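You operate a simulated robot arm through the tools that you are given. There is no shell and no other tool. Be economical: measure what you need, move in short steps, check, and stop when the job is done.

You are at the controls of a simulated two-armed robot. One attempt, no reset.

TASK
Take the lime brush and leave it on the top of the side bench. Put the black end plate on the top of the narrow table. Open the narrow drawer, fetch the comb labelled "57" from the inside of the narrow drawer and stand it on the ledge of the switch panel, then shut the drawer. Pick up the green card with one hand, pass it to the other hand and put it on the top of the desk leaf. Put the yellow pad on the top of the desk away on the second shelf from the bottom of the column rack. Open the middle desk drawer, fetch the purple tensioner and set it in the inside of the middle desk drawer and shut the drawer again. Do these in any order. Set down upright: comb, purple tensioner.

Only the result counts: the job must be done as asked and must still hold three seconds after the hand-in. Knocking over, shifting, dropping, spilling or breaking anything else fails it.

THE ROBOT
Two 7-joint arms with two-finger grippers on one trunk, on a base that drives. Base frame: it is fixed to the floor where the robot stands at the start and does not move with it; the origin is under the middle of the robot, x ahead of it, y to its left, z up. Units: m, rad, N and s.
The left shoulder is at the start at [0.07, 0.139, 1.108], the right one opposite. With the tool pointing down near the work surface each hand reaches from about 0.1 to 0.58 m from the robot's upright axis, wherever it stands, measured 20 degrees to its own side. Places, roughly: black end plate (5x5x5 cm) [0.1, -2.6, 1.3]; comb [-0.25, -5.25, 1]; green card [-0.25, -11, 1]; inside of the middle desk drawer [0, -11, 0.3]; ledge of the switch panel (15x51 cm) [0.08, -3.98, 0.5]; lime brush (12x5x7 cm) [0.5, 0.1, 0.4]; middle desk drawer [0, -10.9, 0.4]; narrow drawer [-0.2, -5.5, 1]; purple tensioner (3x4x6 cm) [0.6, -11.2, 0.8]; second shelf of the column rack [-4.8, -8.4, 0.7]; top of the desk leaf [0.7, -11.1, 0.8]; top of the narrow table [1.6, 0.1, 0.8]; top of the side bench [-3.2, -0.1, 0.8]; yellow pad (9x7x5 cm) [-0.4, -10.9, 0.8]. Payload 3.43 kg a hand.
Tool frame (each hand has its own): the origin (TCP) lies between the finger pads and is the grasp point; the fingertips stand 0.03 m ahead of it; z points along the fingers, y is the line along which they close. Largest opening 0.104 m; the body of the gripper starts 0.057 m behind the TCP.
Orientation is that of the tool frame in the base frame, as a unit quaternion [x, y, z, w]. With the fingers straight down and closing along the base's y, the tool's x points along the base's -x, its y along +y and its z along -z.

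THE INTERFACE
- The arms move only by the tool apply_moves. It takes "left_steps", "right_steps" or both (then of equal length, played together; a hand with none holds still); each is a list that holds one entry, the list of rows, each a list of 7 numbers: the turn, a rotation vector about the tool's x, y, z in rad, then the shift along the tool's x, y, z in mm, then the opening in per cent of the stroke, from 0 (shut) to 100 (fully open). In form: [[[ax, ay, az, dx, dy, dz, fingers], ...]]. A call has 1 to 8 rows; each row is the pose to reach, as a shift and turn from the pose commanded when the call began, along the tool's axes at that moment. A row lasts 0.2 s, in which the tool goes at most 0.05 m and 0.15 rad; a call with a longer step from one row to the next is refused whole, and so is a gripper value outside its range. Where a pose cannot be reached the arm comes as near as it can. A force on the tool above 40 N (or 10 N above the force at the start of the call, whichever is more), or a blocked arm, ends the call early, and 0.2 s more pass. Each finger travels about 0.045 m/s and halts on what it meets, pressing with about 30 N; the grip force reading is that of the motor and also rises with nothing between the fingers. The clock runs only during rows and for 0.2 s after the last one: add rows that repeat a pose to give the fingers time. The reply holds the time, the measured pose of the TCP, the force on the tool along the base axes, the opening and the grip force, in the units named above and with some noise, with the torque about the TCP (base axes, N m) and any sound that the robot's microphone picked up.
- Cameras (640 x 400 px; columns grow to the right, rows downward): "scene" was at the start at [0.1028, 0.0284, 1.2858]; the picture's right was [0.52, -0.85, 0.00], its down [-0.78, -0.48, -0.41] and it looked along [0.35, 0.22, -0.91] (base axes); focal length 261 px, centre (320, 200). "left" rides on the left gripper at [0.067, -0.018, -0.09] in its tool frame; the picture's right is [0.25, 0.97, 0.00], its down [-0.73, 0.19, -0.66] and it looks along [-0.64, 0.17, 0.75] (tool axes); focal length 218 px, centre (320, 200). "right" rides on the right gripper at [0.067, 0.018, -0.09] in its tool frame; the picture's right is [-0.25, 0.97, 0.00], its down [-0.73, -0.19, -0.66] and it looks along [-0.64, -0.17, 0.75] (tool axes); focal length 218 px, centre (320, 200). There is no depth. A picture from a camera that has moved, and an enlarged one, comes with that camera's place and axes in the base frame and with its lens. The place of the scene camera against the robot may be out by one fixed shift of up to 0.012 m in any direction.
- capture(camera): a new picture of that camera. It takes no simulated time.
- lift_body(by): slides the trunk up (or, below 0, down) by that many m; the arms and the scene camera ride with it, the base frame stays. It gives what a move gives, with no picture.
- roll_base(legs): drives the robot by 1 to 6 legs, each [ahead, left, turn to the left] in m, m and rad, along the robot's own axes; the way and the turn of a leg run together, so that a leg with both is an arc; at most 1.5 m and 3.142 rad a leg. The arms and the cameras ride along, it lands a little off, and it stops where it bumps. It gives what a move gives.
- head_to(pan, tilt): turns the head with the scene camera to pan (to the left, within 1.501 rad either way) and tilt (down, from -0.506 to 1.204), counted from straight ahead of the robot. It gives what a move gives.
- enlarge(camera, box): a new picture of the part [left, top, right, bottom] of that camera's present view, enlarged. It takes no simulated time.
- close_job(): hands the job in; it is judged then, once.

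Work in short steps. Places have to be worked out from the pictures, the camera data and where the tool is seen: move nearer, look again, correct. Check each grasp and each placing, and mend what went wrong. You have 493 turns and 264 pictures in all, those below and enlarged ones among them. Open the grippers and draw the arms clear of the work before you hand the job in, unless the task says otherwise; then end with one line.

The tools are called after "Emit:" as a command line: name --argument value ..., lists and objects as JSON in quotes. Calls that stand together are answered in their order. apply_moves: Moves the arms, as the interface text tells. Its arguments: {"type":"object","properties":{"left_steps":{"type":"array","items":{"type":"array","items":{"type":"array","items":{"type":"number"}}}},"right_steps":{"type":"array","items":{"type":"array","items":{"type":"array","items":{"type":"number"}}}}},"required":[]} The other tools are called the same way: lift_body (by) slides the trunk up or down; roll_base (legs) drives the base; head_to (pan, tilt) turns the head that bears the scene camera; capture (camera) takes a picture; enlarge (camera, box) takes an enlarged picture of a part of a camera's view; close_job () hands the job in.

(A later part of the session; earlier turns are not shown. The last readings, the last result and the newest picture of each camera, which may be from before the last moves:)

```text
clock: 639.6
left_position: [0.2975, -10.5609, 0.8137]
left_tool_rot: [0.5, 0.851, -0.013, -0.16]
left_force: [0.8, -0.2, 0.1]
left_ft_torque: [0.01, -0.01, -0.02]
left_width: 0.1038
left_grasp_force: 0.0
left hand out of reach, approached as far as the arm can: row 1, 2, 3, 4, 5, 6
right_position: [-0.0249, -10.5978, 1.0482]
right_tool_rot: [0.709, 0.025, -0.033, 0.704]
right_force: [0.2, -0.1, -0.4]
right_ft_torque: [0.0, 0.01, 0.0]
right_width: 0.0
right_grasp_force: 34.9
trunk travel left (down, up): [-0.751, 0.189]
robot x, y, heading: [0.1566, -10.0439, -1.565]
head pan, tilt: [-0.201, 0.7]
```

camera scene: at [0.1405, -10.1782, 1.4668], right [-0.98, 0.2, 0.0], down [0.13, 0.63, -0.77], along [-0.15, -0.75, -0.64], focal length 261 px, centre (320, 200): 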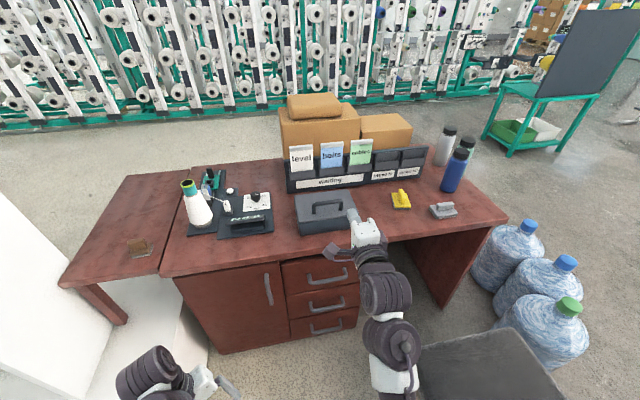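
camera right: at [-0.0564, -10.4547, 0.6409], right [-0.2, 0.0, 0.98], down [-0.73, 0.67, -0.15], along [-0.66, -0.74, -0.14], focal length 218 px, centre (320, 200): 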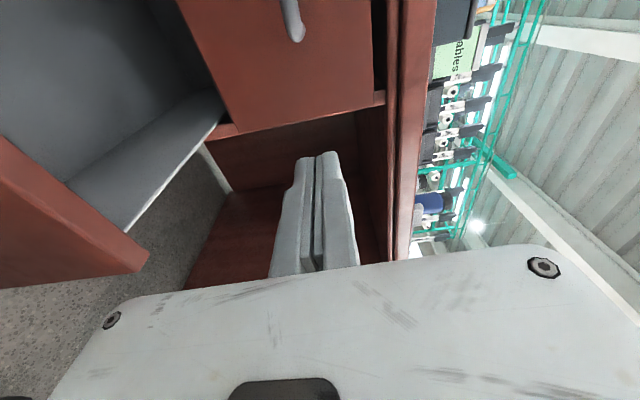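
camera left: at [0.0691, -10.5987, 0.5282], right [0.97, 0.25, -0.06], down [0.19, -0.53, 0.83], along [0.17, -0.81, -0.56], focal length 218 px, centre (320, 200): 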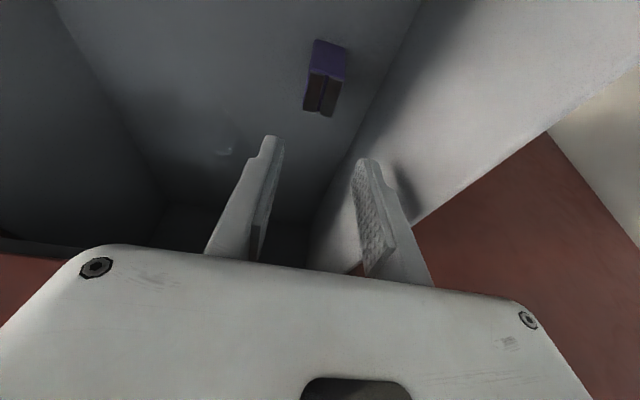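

Now turn it the rest of the way while extending further forward and up.

Emit:
apply_moves --left_steps '[[[0.069, 0.098, -0.073, -8, -12, -16, 100], [0.139, 0.197, -0.146, -16, -24, -32, 100], [0.208, 0.295, -0.219, -24, -37, -47, 100], [0.277, 0.394, -0.292, -32, -49, -63, 100], [0.347, 0.492, -0.366, -40, -61, -78, 100], [0.416, 0.59, -0.439, -48, -74, -94, 100], [0.485, 0.689, -0.512, -56, -86, -110, 100], [0.554, 0.787, -0.585, -63, -98, -125, 100]]]'

Emit:
capture --camera "scene"

```text
clock: 641.4
left_position: [0.277, -10.6774, 0.9462]
left_tool_rot: [0.15, 0.796, -0.004, -0.587]
left_force: [0.2, -0.2, 0.2]
left_ft_torque: [-0.01, -0.02, 0.03]
left_width: 0.1039
left_grasp_force: 0.1
left hand out of reach, approached as far as the arm can: row 1, 2, 3, 4, 8
right_position: [-0.025, -10.599, 1.0467]
right_tool_rot: [0.709, 0.026, -0.034, 0.704]
right_force: [-0.8, 0.4, 0.7]
right_ft_torque: [0.03, 0.0, -0.03]
right_width: 0.0001
right_grasp_force: 34.5
trunk travel left (down, up): [-0.751, 0.189]
robot x, y, heading: [0.1574, -10.0439, -1.57]
head pan, tilt: [-0.201, 0.7]
```

```text
97 pictures are left
camera scene: at [0.1409, -10.1789, 1.4667], right [-0.98, 0.2, 0.0], down [0.13, 0.63, -0.76], along [-0.15, -0.75, -0.64], focal length 261 px, centre (320, 200)
```

scene: 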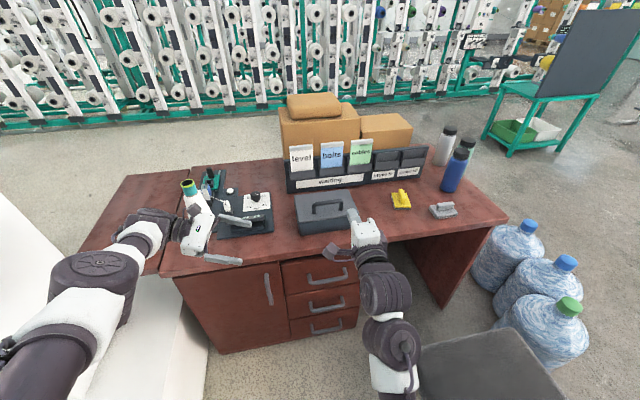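

Good, the left hand now points across. I finish its rotation and start turning the right hand to point down.

Emit:
apply_moves --left_steps '[[[0.069, 0.098, -0.073, 0, 0, 0, 100], [0.139, 0.197, -0.146, 0, 0, 0, 100], [0.208, 0.295, -0.219, 0, 0, 0, 100], [0.208, 0.295, -0.219, 0, 0, 0, 100], [0.208, 0.295, -0.219, 0, 0, 0, 100], [0.208, 0.295, -0.219, 0, 0, 0, 100]]]' --right_steps '[[[0.14, 0, 0, 0, 0, 0, 10], [0.28, 0, 0, 0, 0, 0, 20], [0.42, 0, 0, 0, 0, 0, 30], [0.56, 0, 0, 0, 0, 0, 40], [0.7, 0, 0, 0, 0, 0, 45], [0.84, 0, 0, 0, 0, 0, 45]]]'

```text
clock: 642.1
left_position: [0.2776, -10.6787, 0.9459]
left_tool_rot: [0.031, 0.73, -0.002, -0.683]
left_force: [-0.7, -0.8, -0.9]
left_ft_torque: [0.0, -0.02, -0.03]
left_width: 0.1038
left_grasp_force: 0.0
right_position: [-0.0863, -10.5948, 1.0404]
right_tool_rot: [0.811, 0.067, -0.131, 0.566]
right_force: [0.0, -0.3, -1.1]
right_ft_torque: [-0.02, 0.01, -0.01]
right_width: 0.0311
right_grasp_force: 0.0
right hand out of reach, approached as far as the arm can: row 3
trunk travel left (down, up): [-0.751, 0.189]
robot x, y, heading: [0.1551, -10.0411, -1.566]
head pan, tilt: [-0.201, 0.7]
stopped in row 3 (right hand): the arm was blocked; the commanded pose is now the measured one
```

Left is in handover pose. From reach geometry the card is best taken with the right hand nearly vertical from a closer base position. I raise the left hand 0.15 m and the trunk 0.1 m, then move in over the desk.

Emit:
apply_moves --left_steps '[[[0, 0, 0, 40, 0, 0, 100], [0, 0, 0, 80, 0, 0, 100], [0, 0, 0, 120, 0, 0, 100], [0, 0, 0, 150, 0, 0, 100], [0, 0, 0, 150, 0, 0, 100]]]'

Emit:
lift_body --by 0.1

Emit:
roll_base --legs '[[0.2, -0.04, 0], [0.19, 0, 0]]'

Emit:
head_to --pan -0.2 --tilt 0.9

Emit:
capture --camera "scene"

```text
clock: 643.4
left_position: [0.2701, -10.6879, 1.0904]
left_tool_rot: [0.032, 0.73, -0.001, -0.682]
left_force: [-0.1, 0.1, -0.4]
left_ft_torque: [-0.04, 0.0, -0.01]
left_width: 0.1041
left_grasp_force: 0.1
left hand out of reach, approached as far as the arm can: row 3, 4, 5
right_position: [-0.0863, -10.5948, 1.0413]
right_tool_rot: [0.811, 0.066, -0.131, 0.567]
right_force: [0.0, 0.7, 0.2]
right_ft_torque: [0.0, 0.02, -0.04]
right_width: 0.0312
right_grasp_force: 0.0
trunk travel left (down, up): [-0.751, 0.189]
robot x, y, heading: [0.1588, -10.0426, -1.565]
head pan, tilt: [-0.201, 0.7]
```

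```text
clock: 644.7
left_position: [0.2713, -10.6888, 1.1891]
left_tool_rot: [0.032, 0.73, -0.001, -0.683]
left_force: [0.0, 0.2, -0.5]
left_ft_torque: [-0.01, 0.02, 0.01]
left_width: 0.1039
left_grasp_force: 0.1
right_position: [-0.0844, -10.5945, 1.1398]
right_tool_rot: [0.811, 0.067, -0.132, 0.566]
right_force: [-0.2, 0.8, 0.4]
right_ft_torque: [0.01, -0.04, 0.01]
right_width: 0.0312
right_grasp_force: 0.1
trunk travel left (down, up): [-0.851, 0.089]
robot x, y, heading: [0.156, -10.0454, -1.571]
head pan, tilt: [-0.201, 0.7]
```

```text
clock: 647.4
left_position: [0.2388, -11.0621, 1.1926]
left_tool_rot: [0.03, 0.73, -0.005, -0.683]
left_force: [0.4, 0.2, 0.6]
left_ft_torque: [0.04, 0.0, -0.02]
left_width: 0.1041
left_grasp_force: 0.0
right_position: [-0.1197, -10.9711, 1.1425]
right_tool_rot: [0.81, 0.069, -0.13, 0.567]
right_force: [0.5, 0.1, -1.0]
right_ft_torque: [-0.06, -0.01, 0.01]
right_width: 0.0313
right_grasp_force: 0.0
trunk travel left (down, up): [-0.851, 0.089]
robot x, y, heading: [0.1213, -10.4207, -1.561]
head pan, tilt: [-0.201, 0.7]
```

```text
clock: 648.1
left_position: [0.2383, -11.0657, 1.1885]
left_tool_rot: [0.029, 0.73, -0.004, -0.683]
left_force: [-0.2, 0.0, -0.8]
left_ft_torque: [0.02, 0.0, -0.02]
left_width: 0.1041
left_grasp_force: 0.1
right_position: [-0.1195, -10.9742, 1.1415]
right_tool_rot: [0.811, 0.069, -0.13, 0.566]
right_force: [-0.4, 0.2, -0.9]
right_ft_torque: [0.01, -0.01, -0.01]
right_width: 0.0312
right_grasp_force: 0.1
trunk travel left (down, up): [-0.851, 0.089]
robot x, y, heading: [0.1171, -10.42, -1.561]
head pan, tilt: [-0.201, 0.901]
```

```text
96 pictures are left
camera scene: at [0.1059, -10.5475, 1.5505], right [-0.98, 0.19, 0.0], down [0.15, 0.77, -0.62], along [-0.12, -0.61, -0.78], focal length 261 px, centre (320, 200)
```

scene: 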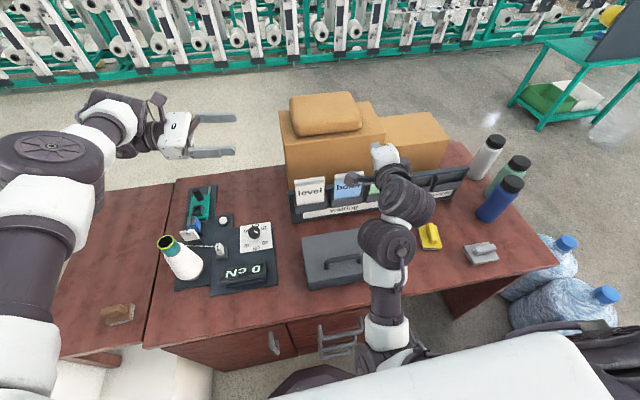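

Now I swing the right hand down over the green card: rotate to near-vertical, closing front-to-back, and move above the card.

Emit:
apply_moves --right_steps '[[[0.135, 0.005, 0, -7, -6, 19, 40], [0.27, 0.01, 0, -13, -13, 38, 40], [0.404, 0.016, 0, -20, -19, 56, 40], [0.539, 0.021, 0, -27, -26, 75, 40], [0.674, 0.027, 0, -33, -32, 94, 40], [0.809, 0.032, 0, -40, -39, 113, 40], [0.943, 0.037, 0, -47, -45, 131, 40], [1.078, 0.043, 0, -53, -52, 150, 40]]]'

Emit:
capture --camera "scene"

```text
clock: 648.6
left_position: [0.2369, -11.0677, 1.1877]
left_tool_rot: [0.029, 0.73, -0.001, -0.683]
left_force: [0.4, 0.1, 0.6]
left_ft_torque: [0.0, 0.01, -0.01]
left_width: 0.1037
left_grasp_force: 0.1
right_position: [-0.1943, -10.9925, 1.1347]
right_tool_rot: [0.851, 0.061, -0.201, 0.482]
right_force: [-0.5, -0.3, 0.3]
right_ft_torque: [-0.02, 0.01, -0.01]
right_width: 0.0418
right_grasp_force: 0.0
trunk travel left (down, up): [-0.851, 0.089]
robot x, y, heading: [0.1163, -10.4193, -1.558]
head pan, tilt: [-0.201, 0.901]
stopped in row 2 (right hand): the arm was blocked; the commanded pose is now the measured one
```

```text
95 pictures are left
camera scene: at [0.1058, -10.5512, 1.55], right [-0.98, 0.19, 0.0], down [0.15, 0.77, -0.62], along [-0.12, -0.61, -0.79], focal length 261 px, centre (320, 200)
```

scene: 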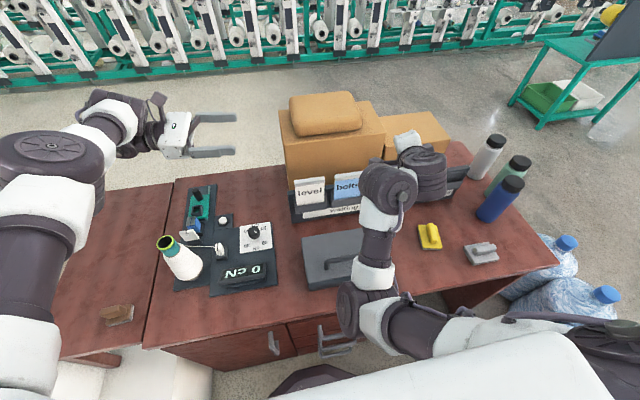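

The arm swung its elbow and paused. I continue from here in the same manner.

Emit:
apply_moves --right_steps '[[[0.127, 0.023, 0, 2, 1, 17, 40], [0.254, 0.046, 0, 4, 1, 34, 40], [0.381, 0.069, 0, 7, 2, 51, 40], [0.508, 0.092, 0, 9, 2, 68, 40], [0.635, 0.115, 0, 11, 3, 84, 40], [0.762, 0.138, 0, 13, 3, 101, 40], [0.889, 0.161, 0, 15, 4, 118, 40], [1.016, 0.184, 0, 18, 4, 135, 40]]]'

Emit:
capture --camera "right"

```text
clock: 650.4
left_position: [0.2372, -11.0642, 1.1901]
left_tool_rot: [0.03, 0.73, -0.003, -0.683]
left_force: [-0.5, -0.1, 0.6]
left_ft_torque: [0.05, 0.0, -0.03]
left_width: 0.1039
left_grasp_force: 0.0
right_position: [-0.2229, -11.0825, 1.0583]
right_tool_rot: [0.99, 0.004, -0.14, 0.027]
right_force: [-0.5, -0.6, 0.4]
right_ft_torque: [0.01, -0.01, 0.02]
right_width: 0.0416
right_grasp_force: 0.1
right hand out of reach, approached as far as the arm can: row 2, 3, 4, 8
trunk travel left (down, up): [-0.851, 0.089]
robot x, y, heading: [0.1192, -10.4174, -1.56]
head pan, tilt: [-0.201, 0.901]
```

```text
94 pictures are left
camera right: at [-0.1335, -11.0945, 1.1267], right [-0.23, -0.97, 0.12], down [-0.52, 0.23, 0.82], along [-0.82, 0.12, -0.56], focal length 218 px, centre (320, 200)
```

right: 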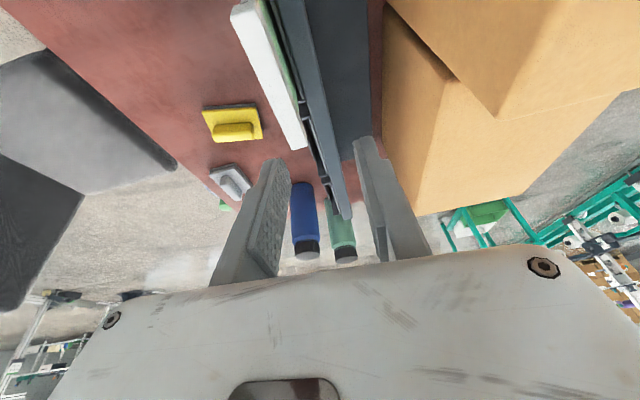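

The hand is above the card; the card's top strip (≈1.2 cm thick) runs along y≈-11.067, x -0.165…-0.26, top z≈0.98. I correct 15 mm in y and come halfway down, then check.

Emit:
apply_moves --right_steps '[[[0.05, 0, 0, 4, -18, 4, 40], [0.054, 0, 0, 12, -19, 27, 40], [0.054, 0, 0, 18, -20, 45, 40], [0.054, 0, 0, 18, -20, 45, 40]]]'

Emit:
capture --camera "right"

```text
clock: 651.4
left_position: [0.2386, -11.0649, 1.1909]
left_tool_rot: [0.029, 0.73, -0.003, -0.683]
left_force: [1.0, 0.2, 1.0]
left_ft_torque: [0.01, -0.02, 0.03]
left_width: 0.1044
left_grasp_force: 0.0
right_position: [-0.2171, -11.065, 1.0089]
right_tool_rot: [0.99, 0.001, -0.141, 0.0]
right_force: [0.3, 0.7, 0.7]
right_ft_torque: [0.01, 0.02, 0.02]
right_width: 0.0415
right_grasp_force: 0.1
trunk travel left (down, up): [-0.851, 0.089]
robot x, y, heading: [0.122, -10.4175, -1.561]
head pan, tilt: [-0.201, 0.901]
```

```text
93 pictures are left
camera right: at [-0.1274, -11.0828, 1.076], right [-0.24, -0.97, 0.07], down [-0.52, 0.19, 0.83], along [-0.82, 0.16, -0.55], focal length 218 px, centre (320, 200)
```

right: 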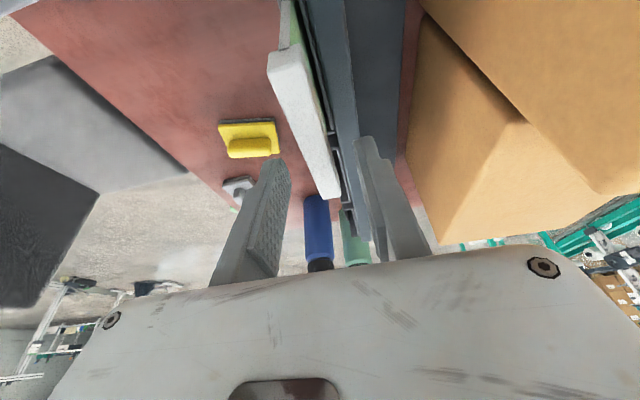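

Card strip is centred between the fingers (y≈-11.066). Down 45 mm and close.

Emit:
apply_moves --right_steps '[[[0, 0, 0, 6, 0, 22, 40], [0, 0, 0, 12, 0, 43, 40], [0, 0, 0, 12, 0, 43, 40], [0, 0, 0, 12, 0, 43, 20], [0, 0, 0, 12, 0, 43, 0], [0, 0, 0, 12, 0, 43, 0]]]'

Emit:
capture --camera "right"

```text
clock: 652.8
left_position: [0.2384, -11.0652, 1.1901]
left_tool_rot: [0.03, 0.73, -0.002, -0.683]
left_force: [0.2, 0.1, -0.8]
left_ft_torque: [-0.03, -0.02, 0.01]
left_width: 0.1041
left_grasp_force: 0.1
right_position: [-0.2169, -11.0653, 0.9638]
right_tool_rot: [0.99, 0.002, -0.141, 0.001]
right_force: [0.8, 0.5, 0.1]
right_ft_torque: [-0.02, 0.03, -0.02]
right_width: 0.0126
right_grasp_force: 30.2
trunk travel left (down, up): [-0.851, 0.089]
robot x, y, heading: [0.116, -10.4191, -1.559]
head pan, tilt: [-0.201, 0.901]
```

```text
92 pictures are left
camera right: at [-0.1268, -11.0826, 1.0315], right [-0.24, -0.97, 0.07], down [-0.52, 0.19, 0.83], along [-0.82, 0.16, -0.55], focal length 218 px, centre (320, 200)
```

right: 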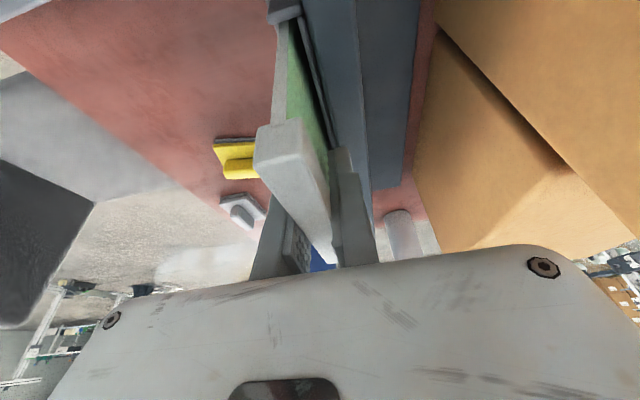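

Card gripped on its strip. I lift straight up with the trunk, then the arm.

Emit:
lift_body --by 0.085

Emit:
apply_moves --right_steps '[[[0, 0, 0, -8, 0, -29, 0], [0, 0, 0, -17, 0, -58, 0], [0, 0, 0, -17, 0, -58, 0]]]'

Emit:
capture --camera "scene"

Emit:
capture --camera "right"

```text
clock: 654.0
left_position: [0.2378, -11.0653, 1.2742]
left_tool_rot: [0.029, 0.73, -0.003, -0.683]
left_force: [0.2, 0.5, -0.4]
left_ft_torque: [-0.01, -0.02, -0.03]
left_width: 0.1039
left_grasp_force: 0.1
right_position: [-0.2172, -11.0649, 1.0489]
right_tool_rot: [0.99, 0.002, -0.141, 0.0]
right_force: [0.1, 0.6, -0.3]
right_ft_torque: [-0.03, 0.02, 0.03]
right_width: 0.0124
right_grasp_force: 30.0
trunk travel left (down, up): [-0.936, 0.004]
robot x, y, heading: [0.1179, -10.4209, -1.562]
head pan, tilt: [-0.201, 0.901]
```

```text
clock: 654.9
left_position: [0.2373, -11.0648, 1.275]
left_tool_rot: [0.03, 0.73, -0.003, -0.683]
left_force: [-0.3, -0.3, -0.9]
left_ft_torque: [0.02, 0.01, -0.01]
left_width: 0.104
left_grasp_force: 0.0
right_position: [-0.2182, -11.0631, 1.1111]
right_tool_rot: [0.99, 0.002, -0.14, 0.0]
right_force: [-0.4, 0.6, 0.5]
right_ft_torque: [0.0, -0.01, 0.0]
right_width: 0.0127
right_grasp_force: 30.6
trunk travel left (down, up): [-0.936, 0.004]
robot x, y, heading: [0.1164, -10.4157, -1.558]
head pan, tilt: [-0.201, 0.901]
```

```text
91 pictures are left
camera scene: at [0.104, -10.5471, 1.6354], right [-0.98, 0.19, 0.0], down [0.15, 0.77, -0.62], along [-0.12, -0.61, -0.78], focal length 261 px, centre (320, 200)
```

scene: 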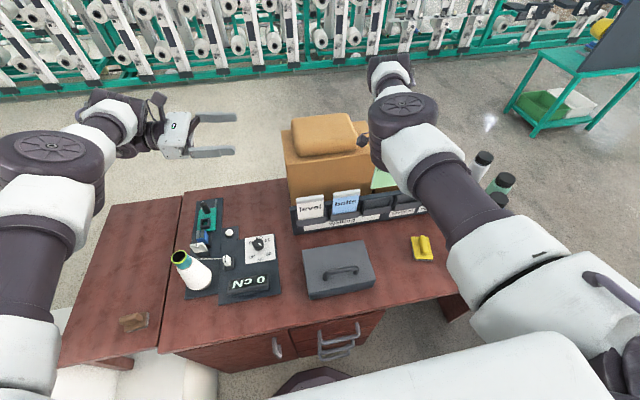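

```text
90 pictures are left
camera right: at [-0.1285, -11.0798, 1.1781], right [-0.24, -0.97, 0.07], down [-0.52, 0.19, 0.83], along [-0.82, 0.16, -0.55], focal length 218 px, centre (320, 200)
```

right: 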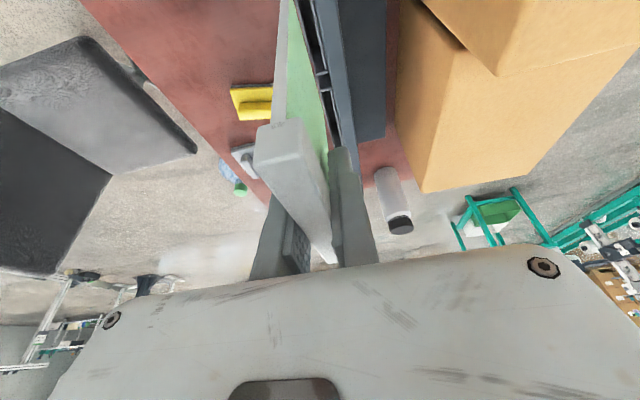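

The card is out of its pocket. I bring it 0.16 m back toward me for the handover.

Emit:
apply_moves --right_steps '[[[0, 0, 0, 0, -40, 0, 0], [0, 0, 0, 0, -80, 0, 0], [0, 0, 0, 0, -120, 0, 0], [0, 0, 0, 0, -160, 0, 0], [0, 0, 0, 0, -160, 0, 0]]]'

Emit:
capture --camera "left"

Emit:
capture --camera "scene"

```text
clock: 656.0
left_position: [0.2395, -11.0638, 1.2752]
left_tool_rot: [0.029, 0.73, -0.004, -0.683]
left_force: [-0.4, -0.4, 0.4]
left_ft_torque: [0.02, 0.02, 0.02]
left_width: 0.104
left_grasp_force: 0.0
right_position: [-0.2192, -10.9598, 1.1056]
right_tool_rot: [0.99, 0.003, -0.14, 0.0]
right_force: [0.4, -0.1, -0.1]
right_ft_torque: [-0.04, -0.01, -0.03]
right_width: 0.0128
right_grasp_force: 30.1
right hand out of reach, approached as far as the arm can: row 3, 4, 5
trunk travel left (down, up): [-0.936, 0.004]
robot x, y, heading: [0.1171, -10.4201, -1.564]
head pan, tilt: [-0.201, 0.901]
```

```text
89 pictures are left
camera left: at [0.323, -11.0818, 1.3491], right [0.02, 0.98, 0.21], down [0.71, 0.13, -0.69], along [-0.7, 0.16, -0.69], focal length 218 px, centre (320, 200)
```

left: 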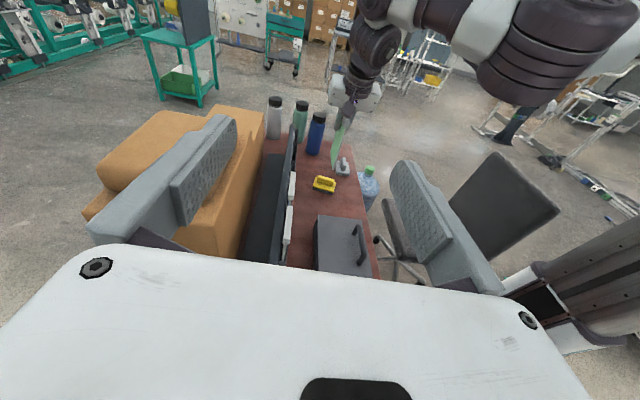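

```text
88 pictures are left
camera scene: at [0.1063, -10.546, 1.6356], right [-0.98, 0.19, 0.0], down [0.15, 0.77, -0.62], along [-0.12, -0.61, -0.78], focal length 261 px, centre (320, 200)
```

scene: 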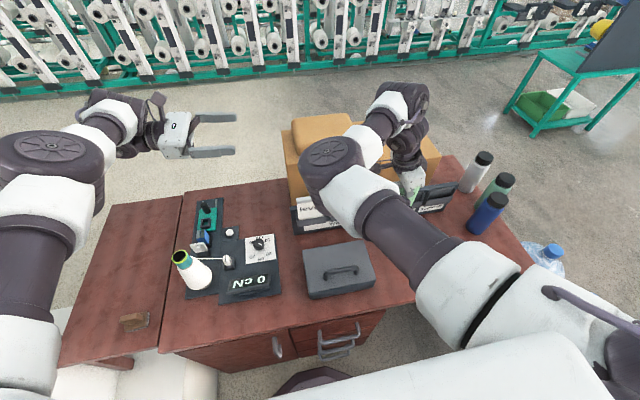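

The card's left edge needs to come nearer. I shift the right hand 0.12 m left, and bring the left hand to a pre-grasp position beside the card.

Emit:
apply_moves --right_steps '[[[0, 0, 0, 38, 0, -11, 0], [0, 0, 0, 77, 0, -22, 0], [0, 0, 0, 115, 0, -33, 0], [0, 0, 0, 115, 0, -33, 0]]]'

Emit:
apply_moves --left_steps '[[[0, 0, 0, -28, 15, 28, 50], [0, 0, 0, -57, 30, 56, 50], [0, 0, 0, -86, 45, 84, 50], [0, 0, 0, -115, 60, 112, 50], [0, 0, 0, -144, 75, 140, 50], [0, 0, 0, -173, 90, 168, 50], [0, 0, 0, -202, 104, 195, 50]]]'

Emit:
capture --camera "left"

Emit:
capture --camera "scene"

```text
clock: 657.0
left_position: [0.2385, -11.0652, 1.2741]
left_tool_rot: [0.028, 0.73, -0.005, -0.683]
left_force: [0.3, -0.1, -0.1]
left_ft_torque: [-0.01, 0.0, -0.02]
left_width: 0.1044
left_grasp_force: 0.1
right_position: [-0.1073, -11.0289, 1.0671]
right_tool_rot: [0.99, 0.001, -0.142, 0.0]
right_force: [-0.1, 0.0, 0.2]
right_ft_torque: [0.01, -0.02, -0.01]
right_width: 0.0127
right_grasp_force: 30.0
right hand out of reach, approached as far as the arm can: row 1, 2, 3, 4
trunk travel left (down, up): [-0.936, 0.004]
robot x, y, heading: [0.1172, -10.4216, -1.56]
head pan, tilt: [-0.201, 0.901]
```

```text
clock: 658.6
left_position: [0.0589, -10.9651, 1.0545]
left_tool_rot: [0.03, 0.73, -0.002, -0.683]
left_force: [-1.5, -0.8, -0.4]
left_ft_torque: [0.02, 0.01, -0.01]
left_width: 0.0519
left_grasp_force: 0.1
right_position: [-0.1089, -11.0293, 1.0668]
right_tool_rot: [0.99, 0.002, -0.14, 0.0]
right_force: [-0.1, -0.4, 0.0]
right_ft_torque: [0.01, -0.04, -0.04]
right_width: 0.0126
right_grasp_force: 30.4
trunk travel left (down, up): [-0.936, 0.004]
robot x, y, heading: [0.1173, -10.4179, -1.562]
head pan, tilt: [-0.201, 0.901]
```

```text
87 pictures are left
camera left: at [0.1436, -10.9829, 1.1291], right [0.02, 0.98, 0.21], down [0.71, 0.13, -0.69], along [-0.7, 0.16, -0.69], focal length 218 px, centre (320, 200)
```

left: 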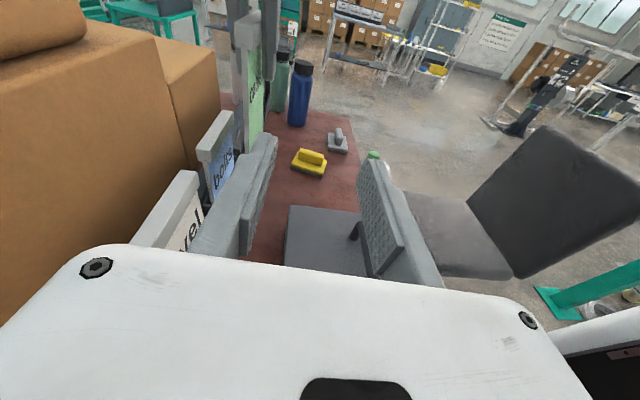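

```text
86 pictures are left
camera scene: at [0.1043, -10.5462, 1.6356], right [-0.98, 0.19, 0.0], down [0.15, 0.77, -0.62], along [-0.12, -0.61, -0.78], focal length 261 px, centre (320, 200)
```

scene: 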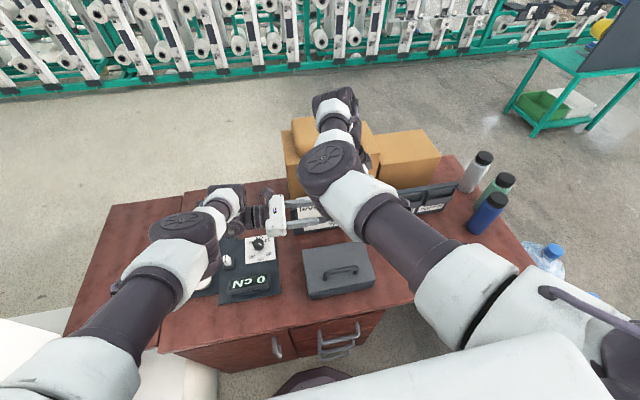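

The vertical right hand cannot come nearer. I pitch it forward 45° while drawing it back and up; the left hand backs off meanwhile.

Emit:
apply_moves --right_steps '[[[-0.13, 0.044, 0.019, -5, -30, -22, 0], [-0.26, 0.088, 0.038, -10, -58, -44, 0], [-0.39, 0.132, 0.057, -15, -86, -66, 0], [-0.52, 0.176, 0.076, -20, -114, -88, 0], [-0.65, 0.22, 0.095, -25, -142, -110, 0], [-0.78, 0.264, 0.114, -29, -169, -130, 0], [-0.78, 0.264, 0.114, -29, -169, -130, 0]]]' --left_steps '[[[0, 0, 0, 0, 0, -20, 50], [0, 0, 0, 0, 0, -40, 50], [0, 0, 0, 0, 0, -60, 50], [0, 0, 0, 0, 0, -80, 50], [0, 0, 0, 0, 0, -80, 50], [0, 0, 0, 0, 0, -80, 50], [0, 0, 0, 0, 0, -80, 50]]]'

Emit:
capture --camera "left"

Emit:
capture --camera "scene"

```text
clock: 660.5
left_position: [0.1394, -10.9668, 1.059]
left_tool_rot: [0.03, 0.73, -0.004, -0.682]
left_force: [0.6, -0.3, 0.4]
left_ft_torque: [0.0, -0.04, 0.03]
left_width: 0.052
left_grasp_force: 0.1
right_position: [-0.2619, -10.9784, 1.127]
right_tool_rot: [0.912, -0.047, -0.102, 0.394]
right_force: [0.1, 0.4, -0.8]
right_ft_torque: [-0.03, -0.01, -0.02]
right_width: 0.0127
right_grasp_force: 30.4
right hand out of reach, approached as far as the arm can: row 1, 2, 3, 4, 5, 6, 7
trunk travel left (down, up): [-0.936, 0.004]
robot x, y, heading: [0.1164, -10.4201, -1.564]
head pan, tilt: [-0.201, 0.901]
stopped in row 7 (right hand): the arm was blocked; the commanded pose is now the measured one
```

```text
85 pictures are left
camera left: at [0.2245, -10.9831, 1.134], right [0.02, 0.98, 0.21], down [0.71, 0.13, -0.69], along [-0.7, 0.16, -0.69], focal length 218 px, centre (320, 200)
```

left: 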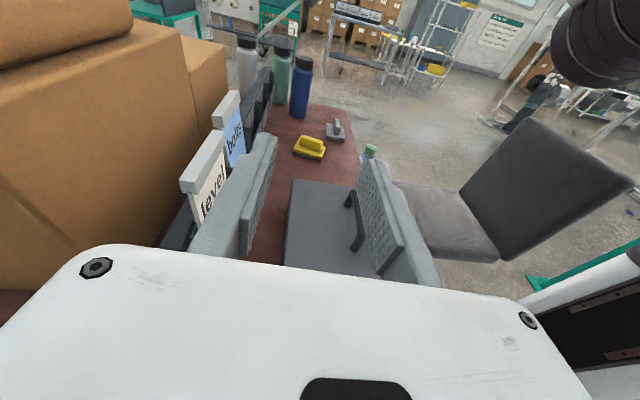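

```text
84 pictures are left
camera scene: at [0.1052, -10.5459, 1.6356], right [-0.98, 0.19, 0.0], down [0.15, 0.77, -0.62], along [-0.12, -0.61, -0.78], focal length 261 px, centre (320, 200)
```

scene: 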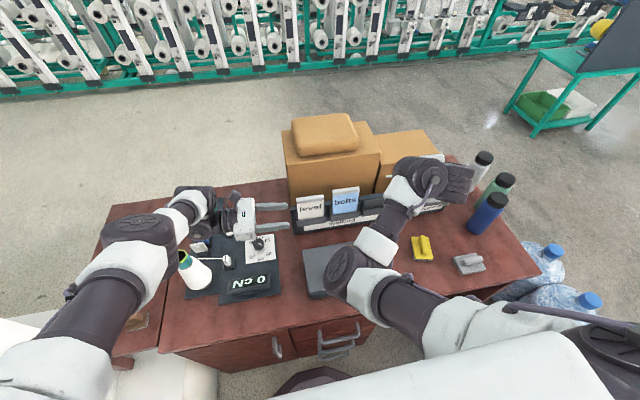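

The right arm changed its elbow posture. From here I move the card left and closer.

Emit:
apply_moves --right_steps '[[[0, 0, 0, 27, -8, -24, 0], [0, 0, 0, 55, -16, -48, 0], [0, 0, 0, 82, -25, -72, 0], [0, 0, 0, 109, -33, -96, 0], [0, 0, 0, 136, -41, -120, 0], [0, 0, 0, 136, -41, -120, 0]]]'

Emit:
capture --camera "scene"

```text
clock: 661.4
left_position: [0.1406, -10.9634, 1.0622]
left_tool_rot: [0.031, 0.73, -0.004, -0.683]
left_force: [-0.2, -0.4, -0.2]
left_ft_torque: [0.0, -0.04, 0.04]
left_width: 0.0521
left_grasp_force: 0.0
right_position: [-0.2315, -10.9363, 1.17]
right_tool_rot: [0.882, -0.054, -0.189, 0.429]
right_force: [0.5, 0.0, 1.0]
right_ft_torque: [0.01, -0.01, 0.01]
right_width: 0.0128
right_grasp_force: 30.4
right hand out of reach, approached as far as the arm can: row 2, 3, 4
trunk travel left (down, up): [-0.936, 0.004]
robot x, y, heading: [0.1148, -10.4187, -1.56]
head pan, tilt: [-0.201, 0.901]
stopped in row 4 (right hand): the arm was blocked; the commanded pose is now the measured one
```

```text
83 pictures are left
camera scene: at [0.1071, -10.5428, 1.6359], right [-0.98, 0.19, 0.0], down [0.15, 0.77, -0.62], along [-0.12, -0.61, -0.78], focal length 261 px, centre (320, 200)
```

scene: 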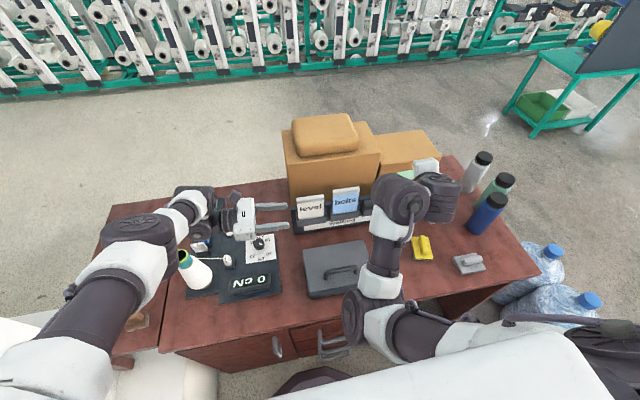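

It is too cramped so close. I back the base out 0.38 m to do the handover in free space in front of the desk.

Emit:
roll_base --legs '[[-0.2, 0, 0], [-0.18, 0.03, 0]]'

Emit:
capture --camera "scene"

```text
clock: 664.1
left_position: [0.1702, -10.5914, 1.0576]
left_tool_rot: [0.024, 0.731, -0.007, -0.682]
left_force: [0.2, 0.3, -0.8]
left_ft_torque: [0.0, 0.01, 0.0]
left_width: 0.0521
left_grasp_force: 0.1
right_position: [-0.2023, -10.5687, 1.1626]
right_tool_rot: [0.883, -0.048, -0.185, 0.428]
right_force: [0.1, -0.3, -0.1]
right_ft_torque: [0.01, 0.03, -0.01]
right_width: 0.0128
right_grasp_force: 30.2
trunk travel left (down, up): [-0.936, 0.004]
robot x, y, heading: [0.1404, -10.0443, -1.543]
head pan, tilt: [-0.201, 0.901]
```

```text
82 pictures are left
camera scene: at [0.1301, -10.175, 1.635], right [-0.98, 0.18, 0.0], down [0.14, 0.77, -0.62], along [-0.11, -0.61, -0.79], focal length 261 px, centre (320, 200)
```

scene: 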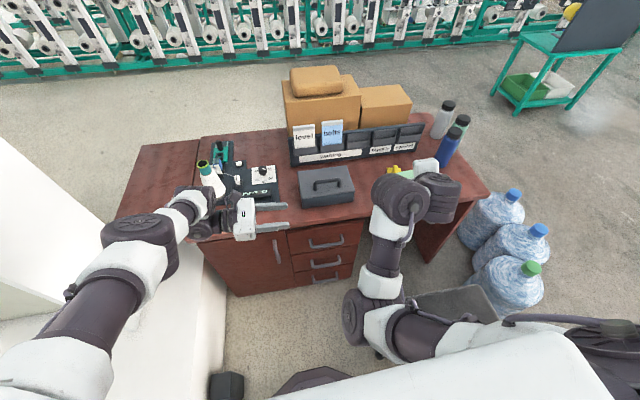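

Now I move the left hand aside and bring the right hand to a comfortable vertical pose in front of me.

Emit:
apply_moves --left_steps '[[[0, 0, 0, 0, 0, -40, 50], [0, 0, 0, 0, 0, -80, 50], [0, 0, 0, 0, 0, -110, 50], [0, 0, 0, 0, 0, -110, 50]]]'

Emit:
apply_moves --right_steps '[[[0.112, 0.048, -0.0125, 36, -18, -9, 0], [0.223, 0.097, -0.025, 72, -36, -18, 0], [0.335, 0.145, -0.038, 108, -54, -27, 0], [0.447, 0.193, -0.05, 144, -72, -37, 0], [0.558, 0.241, -0.063, 179, -91, -46, 0], [0.67, 0.29, -0.075, 215, -109, -55, 0], [0.781, 0.338, -0.088, 251, -127, -64, 0], [0.893, 0.386, -0.1, 287, -145, -73, 0]]]'

Emit:
capture --camera "scene"

```text
clock: 665.1
left_position: [0.2821, -10.592, 1.0656]
left_tool_rot: [0.026, 0.73, -0.007, -0.683]
left_force: [-0.6, 0.3, -0.3]
left_ft_torque: [0.02, 0.03, 0.04]
left_width: 0.052
left_grasp_force: 0.0
right_position: [-0.2025, -10.566, 1.1675]
right_tool_rot: [0.883, -0.049, -0.185, 0.429]
right_force: [-0.8, -0.3, -0.1]
right_ft_torque: [-0.03, -0.01, 0.0]
right_width: 0.0126
right_grasp_force: 29.4
trunk travel left (down, up): [-0.936, 0.004]
robot x, y, heading: [0.1372, -10.0438, -1.55]
head pan, tilt: [-0.201, 0.901]
```

```text
clock: 665.6
left_position: [0.2816, -10.5924, 1.0648]
left_tool_rot: [0.024, 0.73, -0.007, -0.683]
left_force: [-0.1, 1.2, -0.2]
left_ft_torque: [-0.03, -0.01, -0.01]
left_width: 0.0519
left_grasp_force: 0.1
right_position: [-0.2302, -10.5671, 1.1551]
right_tool_rot: [0.897, -0.059, -0.225, 0.376]
right_force: [-0.5, -0.5, 0.1]
right_ft_torque: [0.01, -0.02, 0.0]
right_width: 0.0129
right_grasp_force: 30.4
right hand out of reach, approached as far as the arm can: row 1, 2
trunk travel left (down, up): [-0.936, 0.004]
robot x, y, heading: [0.1409, -10.0436, -1.545]
head pan, tilt: [-0.201, 0.901]
stopped in row 2 (right hand): the arm was blocked; the commanded pose is now the measured one
```

```text
81 pictures are left
camera scene: at [0.131, -10.1705, 1.6355], right [-0.98, 0.18, 0.0], down [0.14, 0.77, -0.62], along [-0.11, -0.61, -0.78], focal length 261 px, centre (320, 200)
```

scene: 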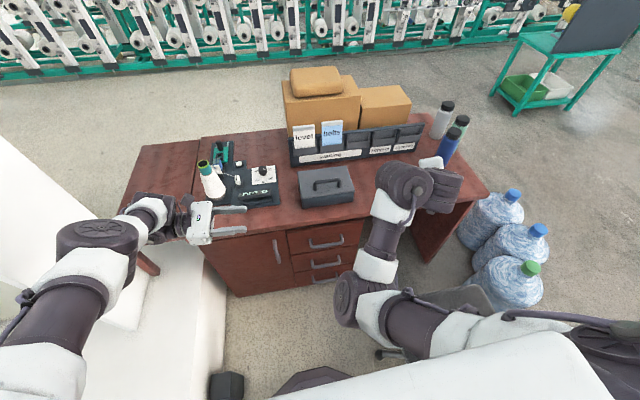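

The right arm is in an awkward elbow posture. I lower it straight down first to free the elbow.

Emit:
apply_moves --right_steps '[[[0, 0, 0, 14, -26, 23, 0], [0, 0, 0, 27, -52, 46, 0], [0, 0, 0, 41, -79, 69, 0], [0, 0, 0, 54, -105, 92, 0], [0, 0, 0, 54, -105, 92, 0]]]'

Emit:
capture --camera "scene"

```text
clock: 667.0
left_position: [0.2814, -10.5934, 1.0661]
left_tool_rot: [0.025, 0.73, -0.008, -0.683]
left_force: [-0.3, 0.5, 0.3]
left_ft_torque: [0.0, 0.0, -0.02]
left_width: 0.052
left_grasp_force: 0.1
right_position: [-0.2654, -10.5696, 1.0213]
right_tool_rot: [0.885, -0.054, -0.257, 0.384]
right_force: [-0.1, 0.3, -0.1]
right_ft_torque: [0.0, 0.01, 0.01]
right_width: 0.0127
right_grasp_force: 29.6
trunk travel left (down, up): [-0.936, 0.004]
robot x, y, heading: [0.1417, -10.0407, -1.548]
head pan, tilt: [-0.201, 0.901]
stopped in row 5 (right hand): the arm was blocked; the commanded pose is now the measured one
```

```text
80 pictures are left
camera scene: at [0.1307, -10.1693, 1.6355], right [-0.98, 0.18, 0.0], down [0.14, 0.77, -0.62], along [-0.11, -0.61, -0.78], focal length 261 px, centre (320, 200)
```

scene: 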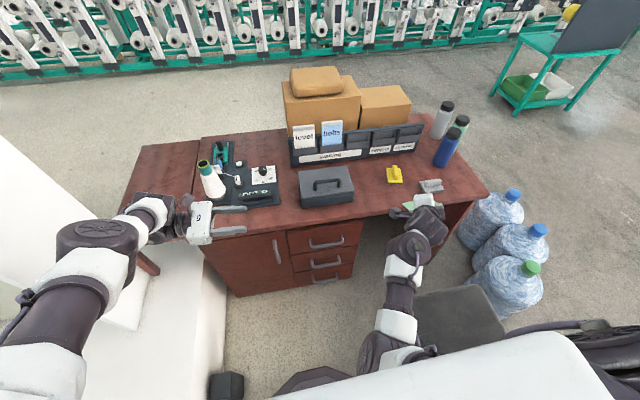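

Better posture. Now I swing the card hand left to the middle while turning it vertical.

Emit:
apply_moves --right_steps '[[[0.114, 0.076, -0.016, 30, -2, -20, 0], [0.229, 0.153, -0.032, 61, -5, -40, 0], [0.343, 0.229, -0.048, 91, -7, -60, 0], [0.457, 0.306, -0.064, 121, -9, -79, 0], [0.571, 0.382, -0.08, 151, -12, -99, 0], [0.686, 0.459, -0.096, 182, -14, -119, 0], [0.8, 0.535, -0.112, 212, -16, -139, 0], [0.8, 0.535, -0.112, 212, -16, -139, 0]]]'

Emit:
capture --camera "scene"

```text
clock: 667.9
left_position: [0.2817, -10.5937, 1.0654]
left_tool_rot: [0.024, 0.729, -0.007, -0.684]
left_force: [0.2, -0.5, 0.3]
left_ft_torque: [-0.04, 0.0, -0.03]
left_width: 0.0523
left_grasp_force: 0.0
right_position: [-0.2286, -10.5439, 1.0266]
right_tool_rot: [0.952, -0.043, -0.212, 0.214]
right_force: [-0.2, -0.4, 0.0]
right_ft_torque: [0.0, 0.02, -0.04]
right_width: 0.0127
right_grasp_force: 30.2
right hand out of reach, approached as far as the arm can: row 4
trunk travel left (down, up): [-0.936, 0.004]
robot x, y, heading: [0.1394, -10.0425, -1.55]
head pan, tilt: [-0.201, 0.901]
stopped in row 4 (right hand): the arm was blocked; the commanded pose is now the measured one
```

```text
79 pictures are left
camera scene: at [0.1318, -10.171, 1.6354], right [-0.98, 0.18, 0.0], down [0.14, 0.77, -0.62], along [-0.11, -0.61, -0.78], focal length 261 px, centre (320, 200)
```

scene: 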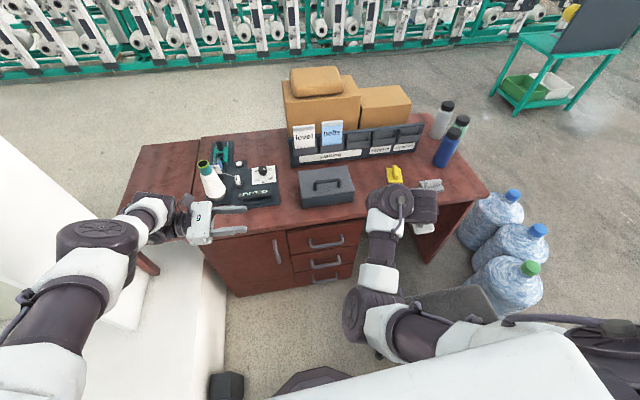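

Progressing. I translate left first, then finish the rotation.

Emit:
apply_moves --right_steps '[[[0, 0, 0, 38, -8, -13, 0], [0, 0, 0, 77, -17, -25, 0], [0, 0, 0, 115, -25, -38, 0], [0, 0, 0, 154, -34, -51, 0], [0, 0, 0, 192, -42, -63, 0], [0, 0, 0, 192, -42, -63, 0]]]'

Emit:
apply_moves --right_steps '[[[0.1, 0.1, -0.02, 0, 0, 0, 0], [0.2, 0.2, -0.04, 0, 0, 0, 0], [0.3, 0.3, -0.06, 0, 0, 0, 0], [0.4, 0.4, -0.08, 0, 0, 0, 0], [0.4, 0.4, -0.08, 0, 0, 0, 0]]]'

Emit:
capture --camera "scene"

```text
clock: 668.5
left_position: [0.2806, -10.5928, 1.0653]
left_tool_rot: [0.025, 0.73, -0.008, -0.683]
left_force: [0.8, -1.0, -0.6]
left_ft_torque: [0.02, -0.01, 0.01]
left_width: 0.0521
left_grasp_force: 0.1
right_position: [-0.2539, -10.5511, 1.064]
right_tool_rot: [0.922, -0.068, -0.295, 0.243]
right_force: [0.1, 0.1, -1.0]
right_ft_torque: [0.0, 0.0, -0.01]
right_width: 0.0125
right_grasp_force: 29.8
trunk travel left (down, up): [-0.936, 0.004]
robot x, y, heading: [0.1416, -10.0417, -1.548]
head pan, tilt: [-0.201, 0.901]
stopped in row 3 (right hand): the arm was blocked; the commanded pose is now the measured one
```

```text
clock: 669.7
left_position: [0.2813, -10.5926, 1.065]
left_tool_rot: [0.026, 0.73, -0.007, -0.683]
left_force: [-0.2, 0.0, -0.3]
left_ft_torque: [-0.02, 0.02, 0.01]
left_width: 0.0521
left_grasp_force: 0.0
right_position: [-0.2516, -10.5507, 1.0646]
right_tool_rot: [0.993, -0.038, -0.095, 0.053]
right_force: [0.4, 0.2, -0.6]
right_ft_torque: [-0.03, 0.01, 0.02]
right_width: 0.0129
right_grasp_force: 29.9
trunk travel left (down, up): [-0.936, 0.004]
robot x, y, heading: [0.1427, -10.0432, -1.55]
head pan, tilt: [-0.201, 0.901]
```

```text
78 pictures are left
camera scene: at [0.1313, -10.1696, 1.6355], right [-0.98, 0.18, 0.0], down [0.14, 0.77, -0.62], along [-0.11, -0.61, -0.78], focal length 261 px, centre (320, 200)
```

scene: 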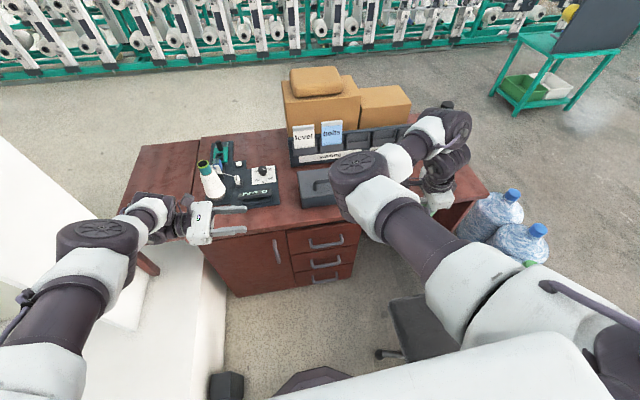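

Vertical works only far to the right. I choose another handover pose: right hand horizontal pointing forward (card lying flat ahead of it), which was comfortable earlier. I pitch it up while moving left and up.

Emit:
apply_moves --right_steps '[[[-0.13, 0.018, 0.008, 10, 0, -15, 0], [-0.26, 0.037, 0.016, 20, 1, -29, 0], [-0.39, 0.055, 0.023, 30, 2, -44, 0], [-0.52, 0.074, 0.031, 40, 2, -58, 0], [-0.65, 0.092, 0.039, 50, 3, -73, 0], [-0.78, 0.11, 0.047, 59, 4, -88, 0], [-0.91, 0.129, 0.055, 69, 4, -102, 0], [-1.04, 0.147, 0.063, 79, 5, -117, 0]]]'

Emit:
capture --camera "scene"

```text
clock: 671.5
left_position: [0.2801, -10.5915, 1.0665]
left_tool_rot: [0.027, 0.731, -0.007, -0.682]
left_force: [0.6, 0.3, -0.3]
left_ft_torque: [-0.03, 0.04, -0.01]
left_width: 0.0519
left_grasp_force: 0.0
right_position: [-0.2109, -10.5541, 1.1933]
right_tool_rot: [0.873, -0.017, -0.044, 0.486]
right_force: [1.0, 0.2, -1.1]
right_ft_torque: [0.03, -0.01, 0.0]
right_width: 0.013
right_grasp_force: 29.9
right hand out of reach, approached as far as the arm can: row 4, 7, 8
trunk travel left (down, up): [-0.936, 0.004]
robot x, y, heading: [0.1415, -10.0405, -1.544]
head pan, tilt: [-0.201, 0.901]
```

```text
77 pictures are left
camera scene: at [0.1285, -10.1674, 1.6356], right [-0.98, 0.18, 0.0], down [0.14, 0.77, -0.62], along [-0.11, -0.61, -0.78], focal length 261 px, centre (320, 200)
```

scene: 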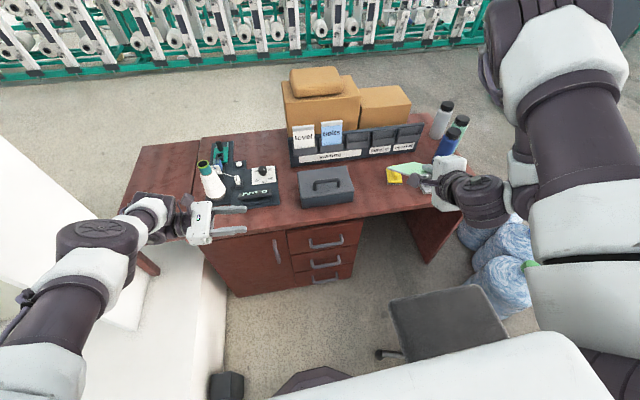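

Now in a good posture (elbow out right). I move it left 0.2 m and finish the pitch to horizontal.

Emit:
apply_moves --right_steps '[[[-0.11, 0.017, 0.008, 39, 6, -7, 0], [-0.22, 0.035, 0.016, 79, 11, -14, 0], [-0.33, 0.052, 0.023, 118, 17, -20, 0], [-0.44, 0.07, 0.031, 158, 22, -27, 0], [-0.553, 0.087, 0.039, 197, 28, -34, 0], [-0.553, 0.087, 0.039, 197, 28, -34, 0]]]'

Emit:
capture --camera "scene"

Emit:
capture --camera "left"

```text
clock: 672.9
left_position: [0.2841, -10.5888, 1.0671]
left_tool_rot: [0.027, 0.729, -0.008, -0.684]
left_force: [0.9, 0.7, -0.2]
left_ft_torque: [0.01, -0.01, -0.02]
left_width: 0.052
left_grasp_force: 0.0
right_position: [-0.1619, -10.5674, 1.453]
right_tool_rot: [0.741, -0.006, 0.0, 0.672]
right_force: [0.2, 1.5, 0.5]
right_ft_torque: [0.02, -0.01, -0.02]
right_width: 0.0124
right_grasp_force: 29.4
right hand out of reach, approached as far as the arm can: row 1, 2, 3, 4, 5, 6
trunk travel left (down, up): [-0.936, 0.004]
robot x, y, heading: [0.1431, -10.0401, -1.551]
head pan, tilt: [-0.201, 0.901]
```

```text
76 pictures are left
camera scene: at [0.1334, -10.1638, 1.636], right [-0.98, 0.18, 0.0], down [0.14, 0.77, -0.62], along [-0.11, -0.61, -0.78], focal length 261 px, centre (320, 200)
```

scene: 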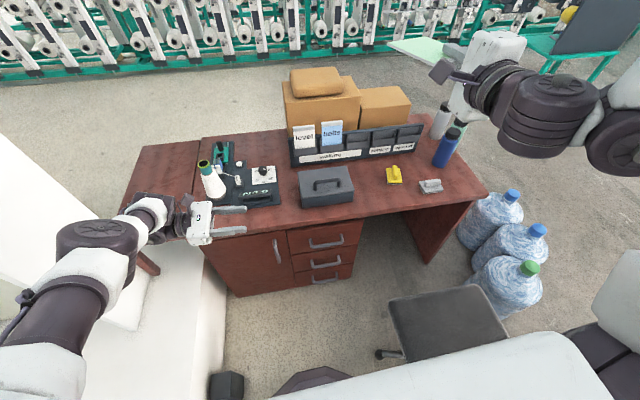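

```text
75 pictures are left
camera left: at [0.3684, -10.6052, 1.1408], right [0.01, 0.98, 0.21], down [0.71, 0.14, -0.69], along [-0.71, 0.15, -0.69], focal length 218 px, centre (320, 200)
```

left: 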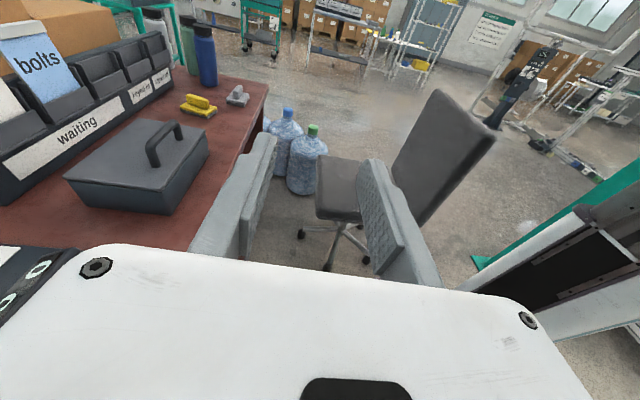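

The right hand is now horizontal at z≈1.45 with the card flat ahead. The left can reach there: I raise the left hand beside it, then roll it so its fingers close on the card's faces.

Emit:
apply_moves --left_steps '[[[0, 0, 0, 48, -8, 0, 50], [0, 0, 0, 96, -16, 0, 50], [0, 0, 0, 144, -24, 0, 50], [0, 0, 0, 192, -32, 0, 50], [0, 0, 0, 240, -40, 0, 50], [0, 0, 0, 288, -48, 0, 50], [0, 0, 0, 336, -56, 0, 50], [0, 0, 0, 384, -62, 0, 50]]]'

Emit:
apply_moves --left_steps '[[[0, 0.03, 0.145, 0, 0, 0, 50], [0, 0.06, 0.29, 0, 0, 0, 50], [0, 0.06, 0.435, 0, 0, 0, 50], [0, 0.06, 0.58, 0, 0, 0, 50], [0, 0.06, 0.72, 0, 0, 0, 50], [0, 0.06, 0.865, 0, 0, 0, 50], [0, 0.06, 1.01, 0, 0, 0, 50], [0, 0.06, 1.15, 0, 0, 0, 50]]]'

```text
clock: 674.7
left_position: [0.2307, -10.7038, 1.4503]
left_tool_rot: [0.026, 0.73, -0.007, -0.683]
left_force: [-0.6, -0.4, -0.3]
left_ft_torque: [-0.01, 0.01, 0.03]
left_width: 0.052
left_grasp_force: 0.2
left hand out of reach, approached as far as the arm can: row 1, 2, 3, 4, 5, 6, 7, 8
right_position: [-0.1648, -10.5708, 1.4517]
right_tool_rot: [0.742, -0.006, 0.001, 0.67]
right_force: [0.5, -0.3, 0.1]
right_ft_torque: [0.03, 0.0, 0.04]
right_width: 0.0129
right_grasp_force: 30.7
trunk travel left (down, up): [-0.936, 0.004]
robot x, y, heading: [0.1422, -10.0391, -1.543]
head pan, tilt: [-0.201, 0.901]
```

```text
clock: 676.5
left_position: [0.229, -10.7025, 1.4503]
left_tool_rot: [-0.419, -0.579, 0.377, 0.589]
left_force: [0.4, 0.1, 0.1]
left_ft_torque: [-0.01, -0.02, 0.0]
left_width: 0.0517
left_grasp_force: 0.0
left hand out of reach, approached as far as the arm can: row 2, 3, 4, 5, 6, 7, 8
right_position: [-0.1649, -10.574, 1.4508]
right_tool_rot: [0.742, -0.006, 0.001, 0.67]
right_force: [-0.7, 0.1, 0.4]
right_ft_torque: [0.03, 0.01, 0.0]
right_width: 0.0126
right_grasp_force: 29.5
trunk travel left (down, up): [-0.936, 0.004]
robot x, y, heading: [0.1411, -10.0438, -1.552]
head pan, tilt: [-0.201, 0.901]
```

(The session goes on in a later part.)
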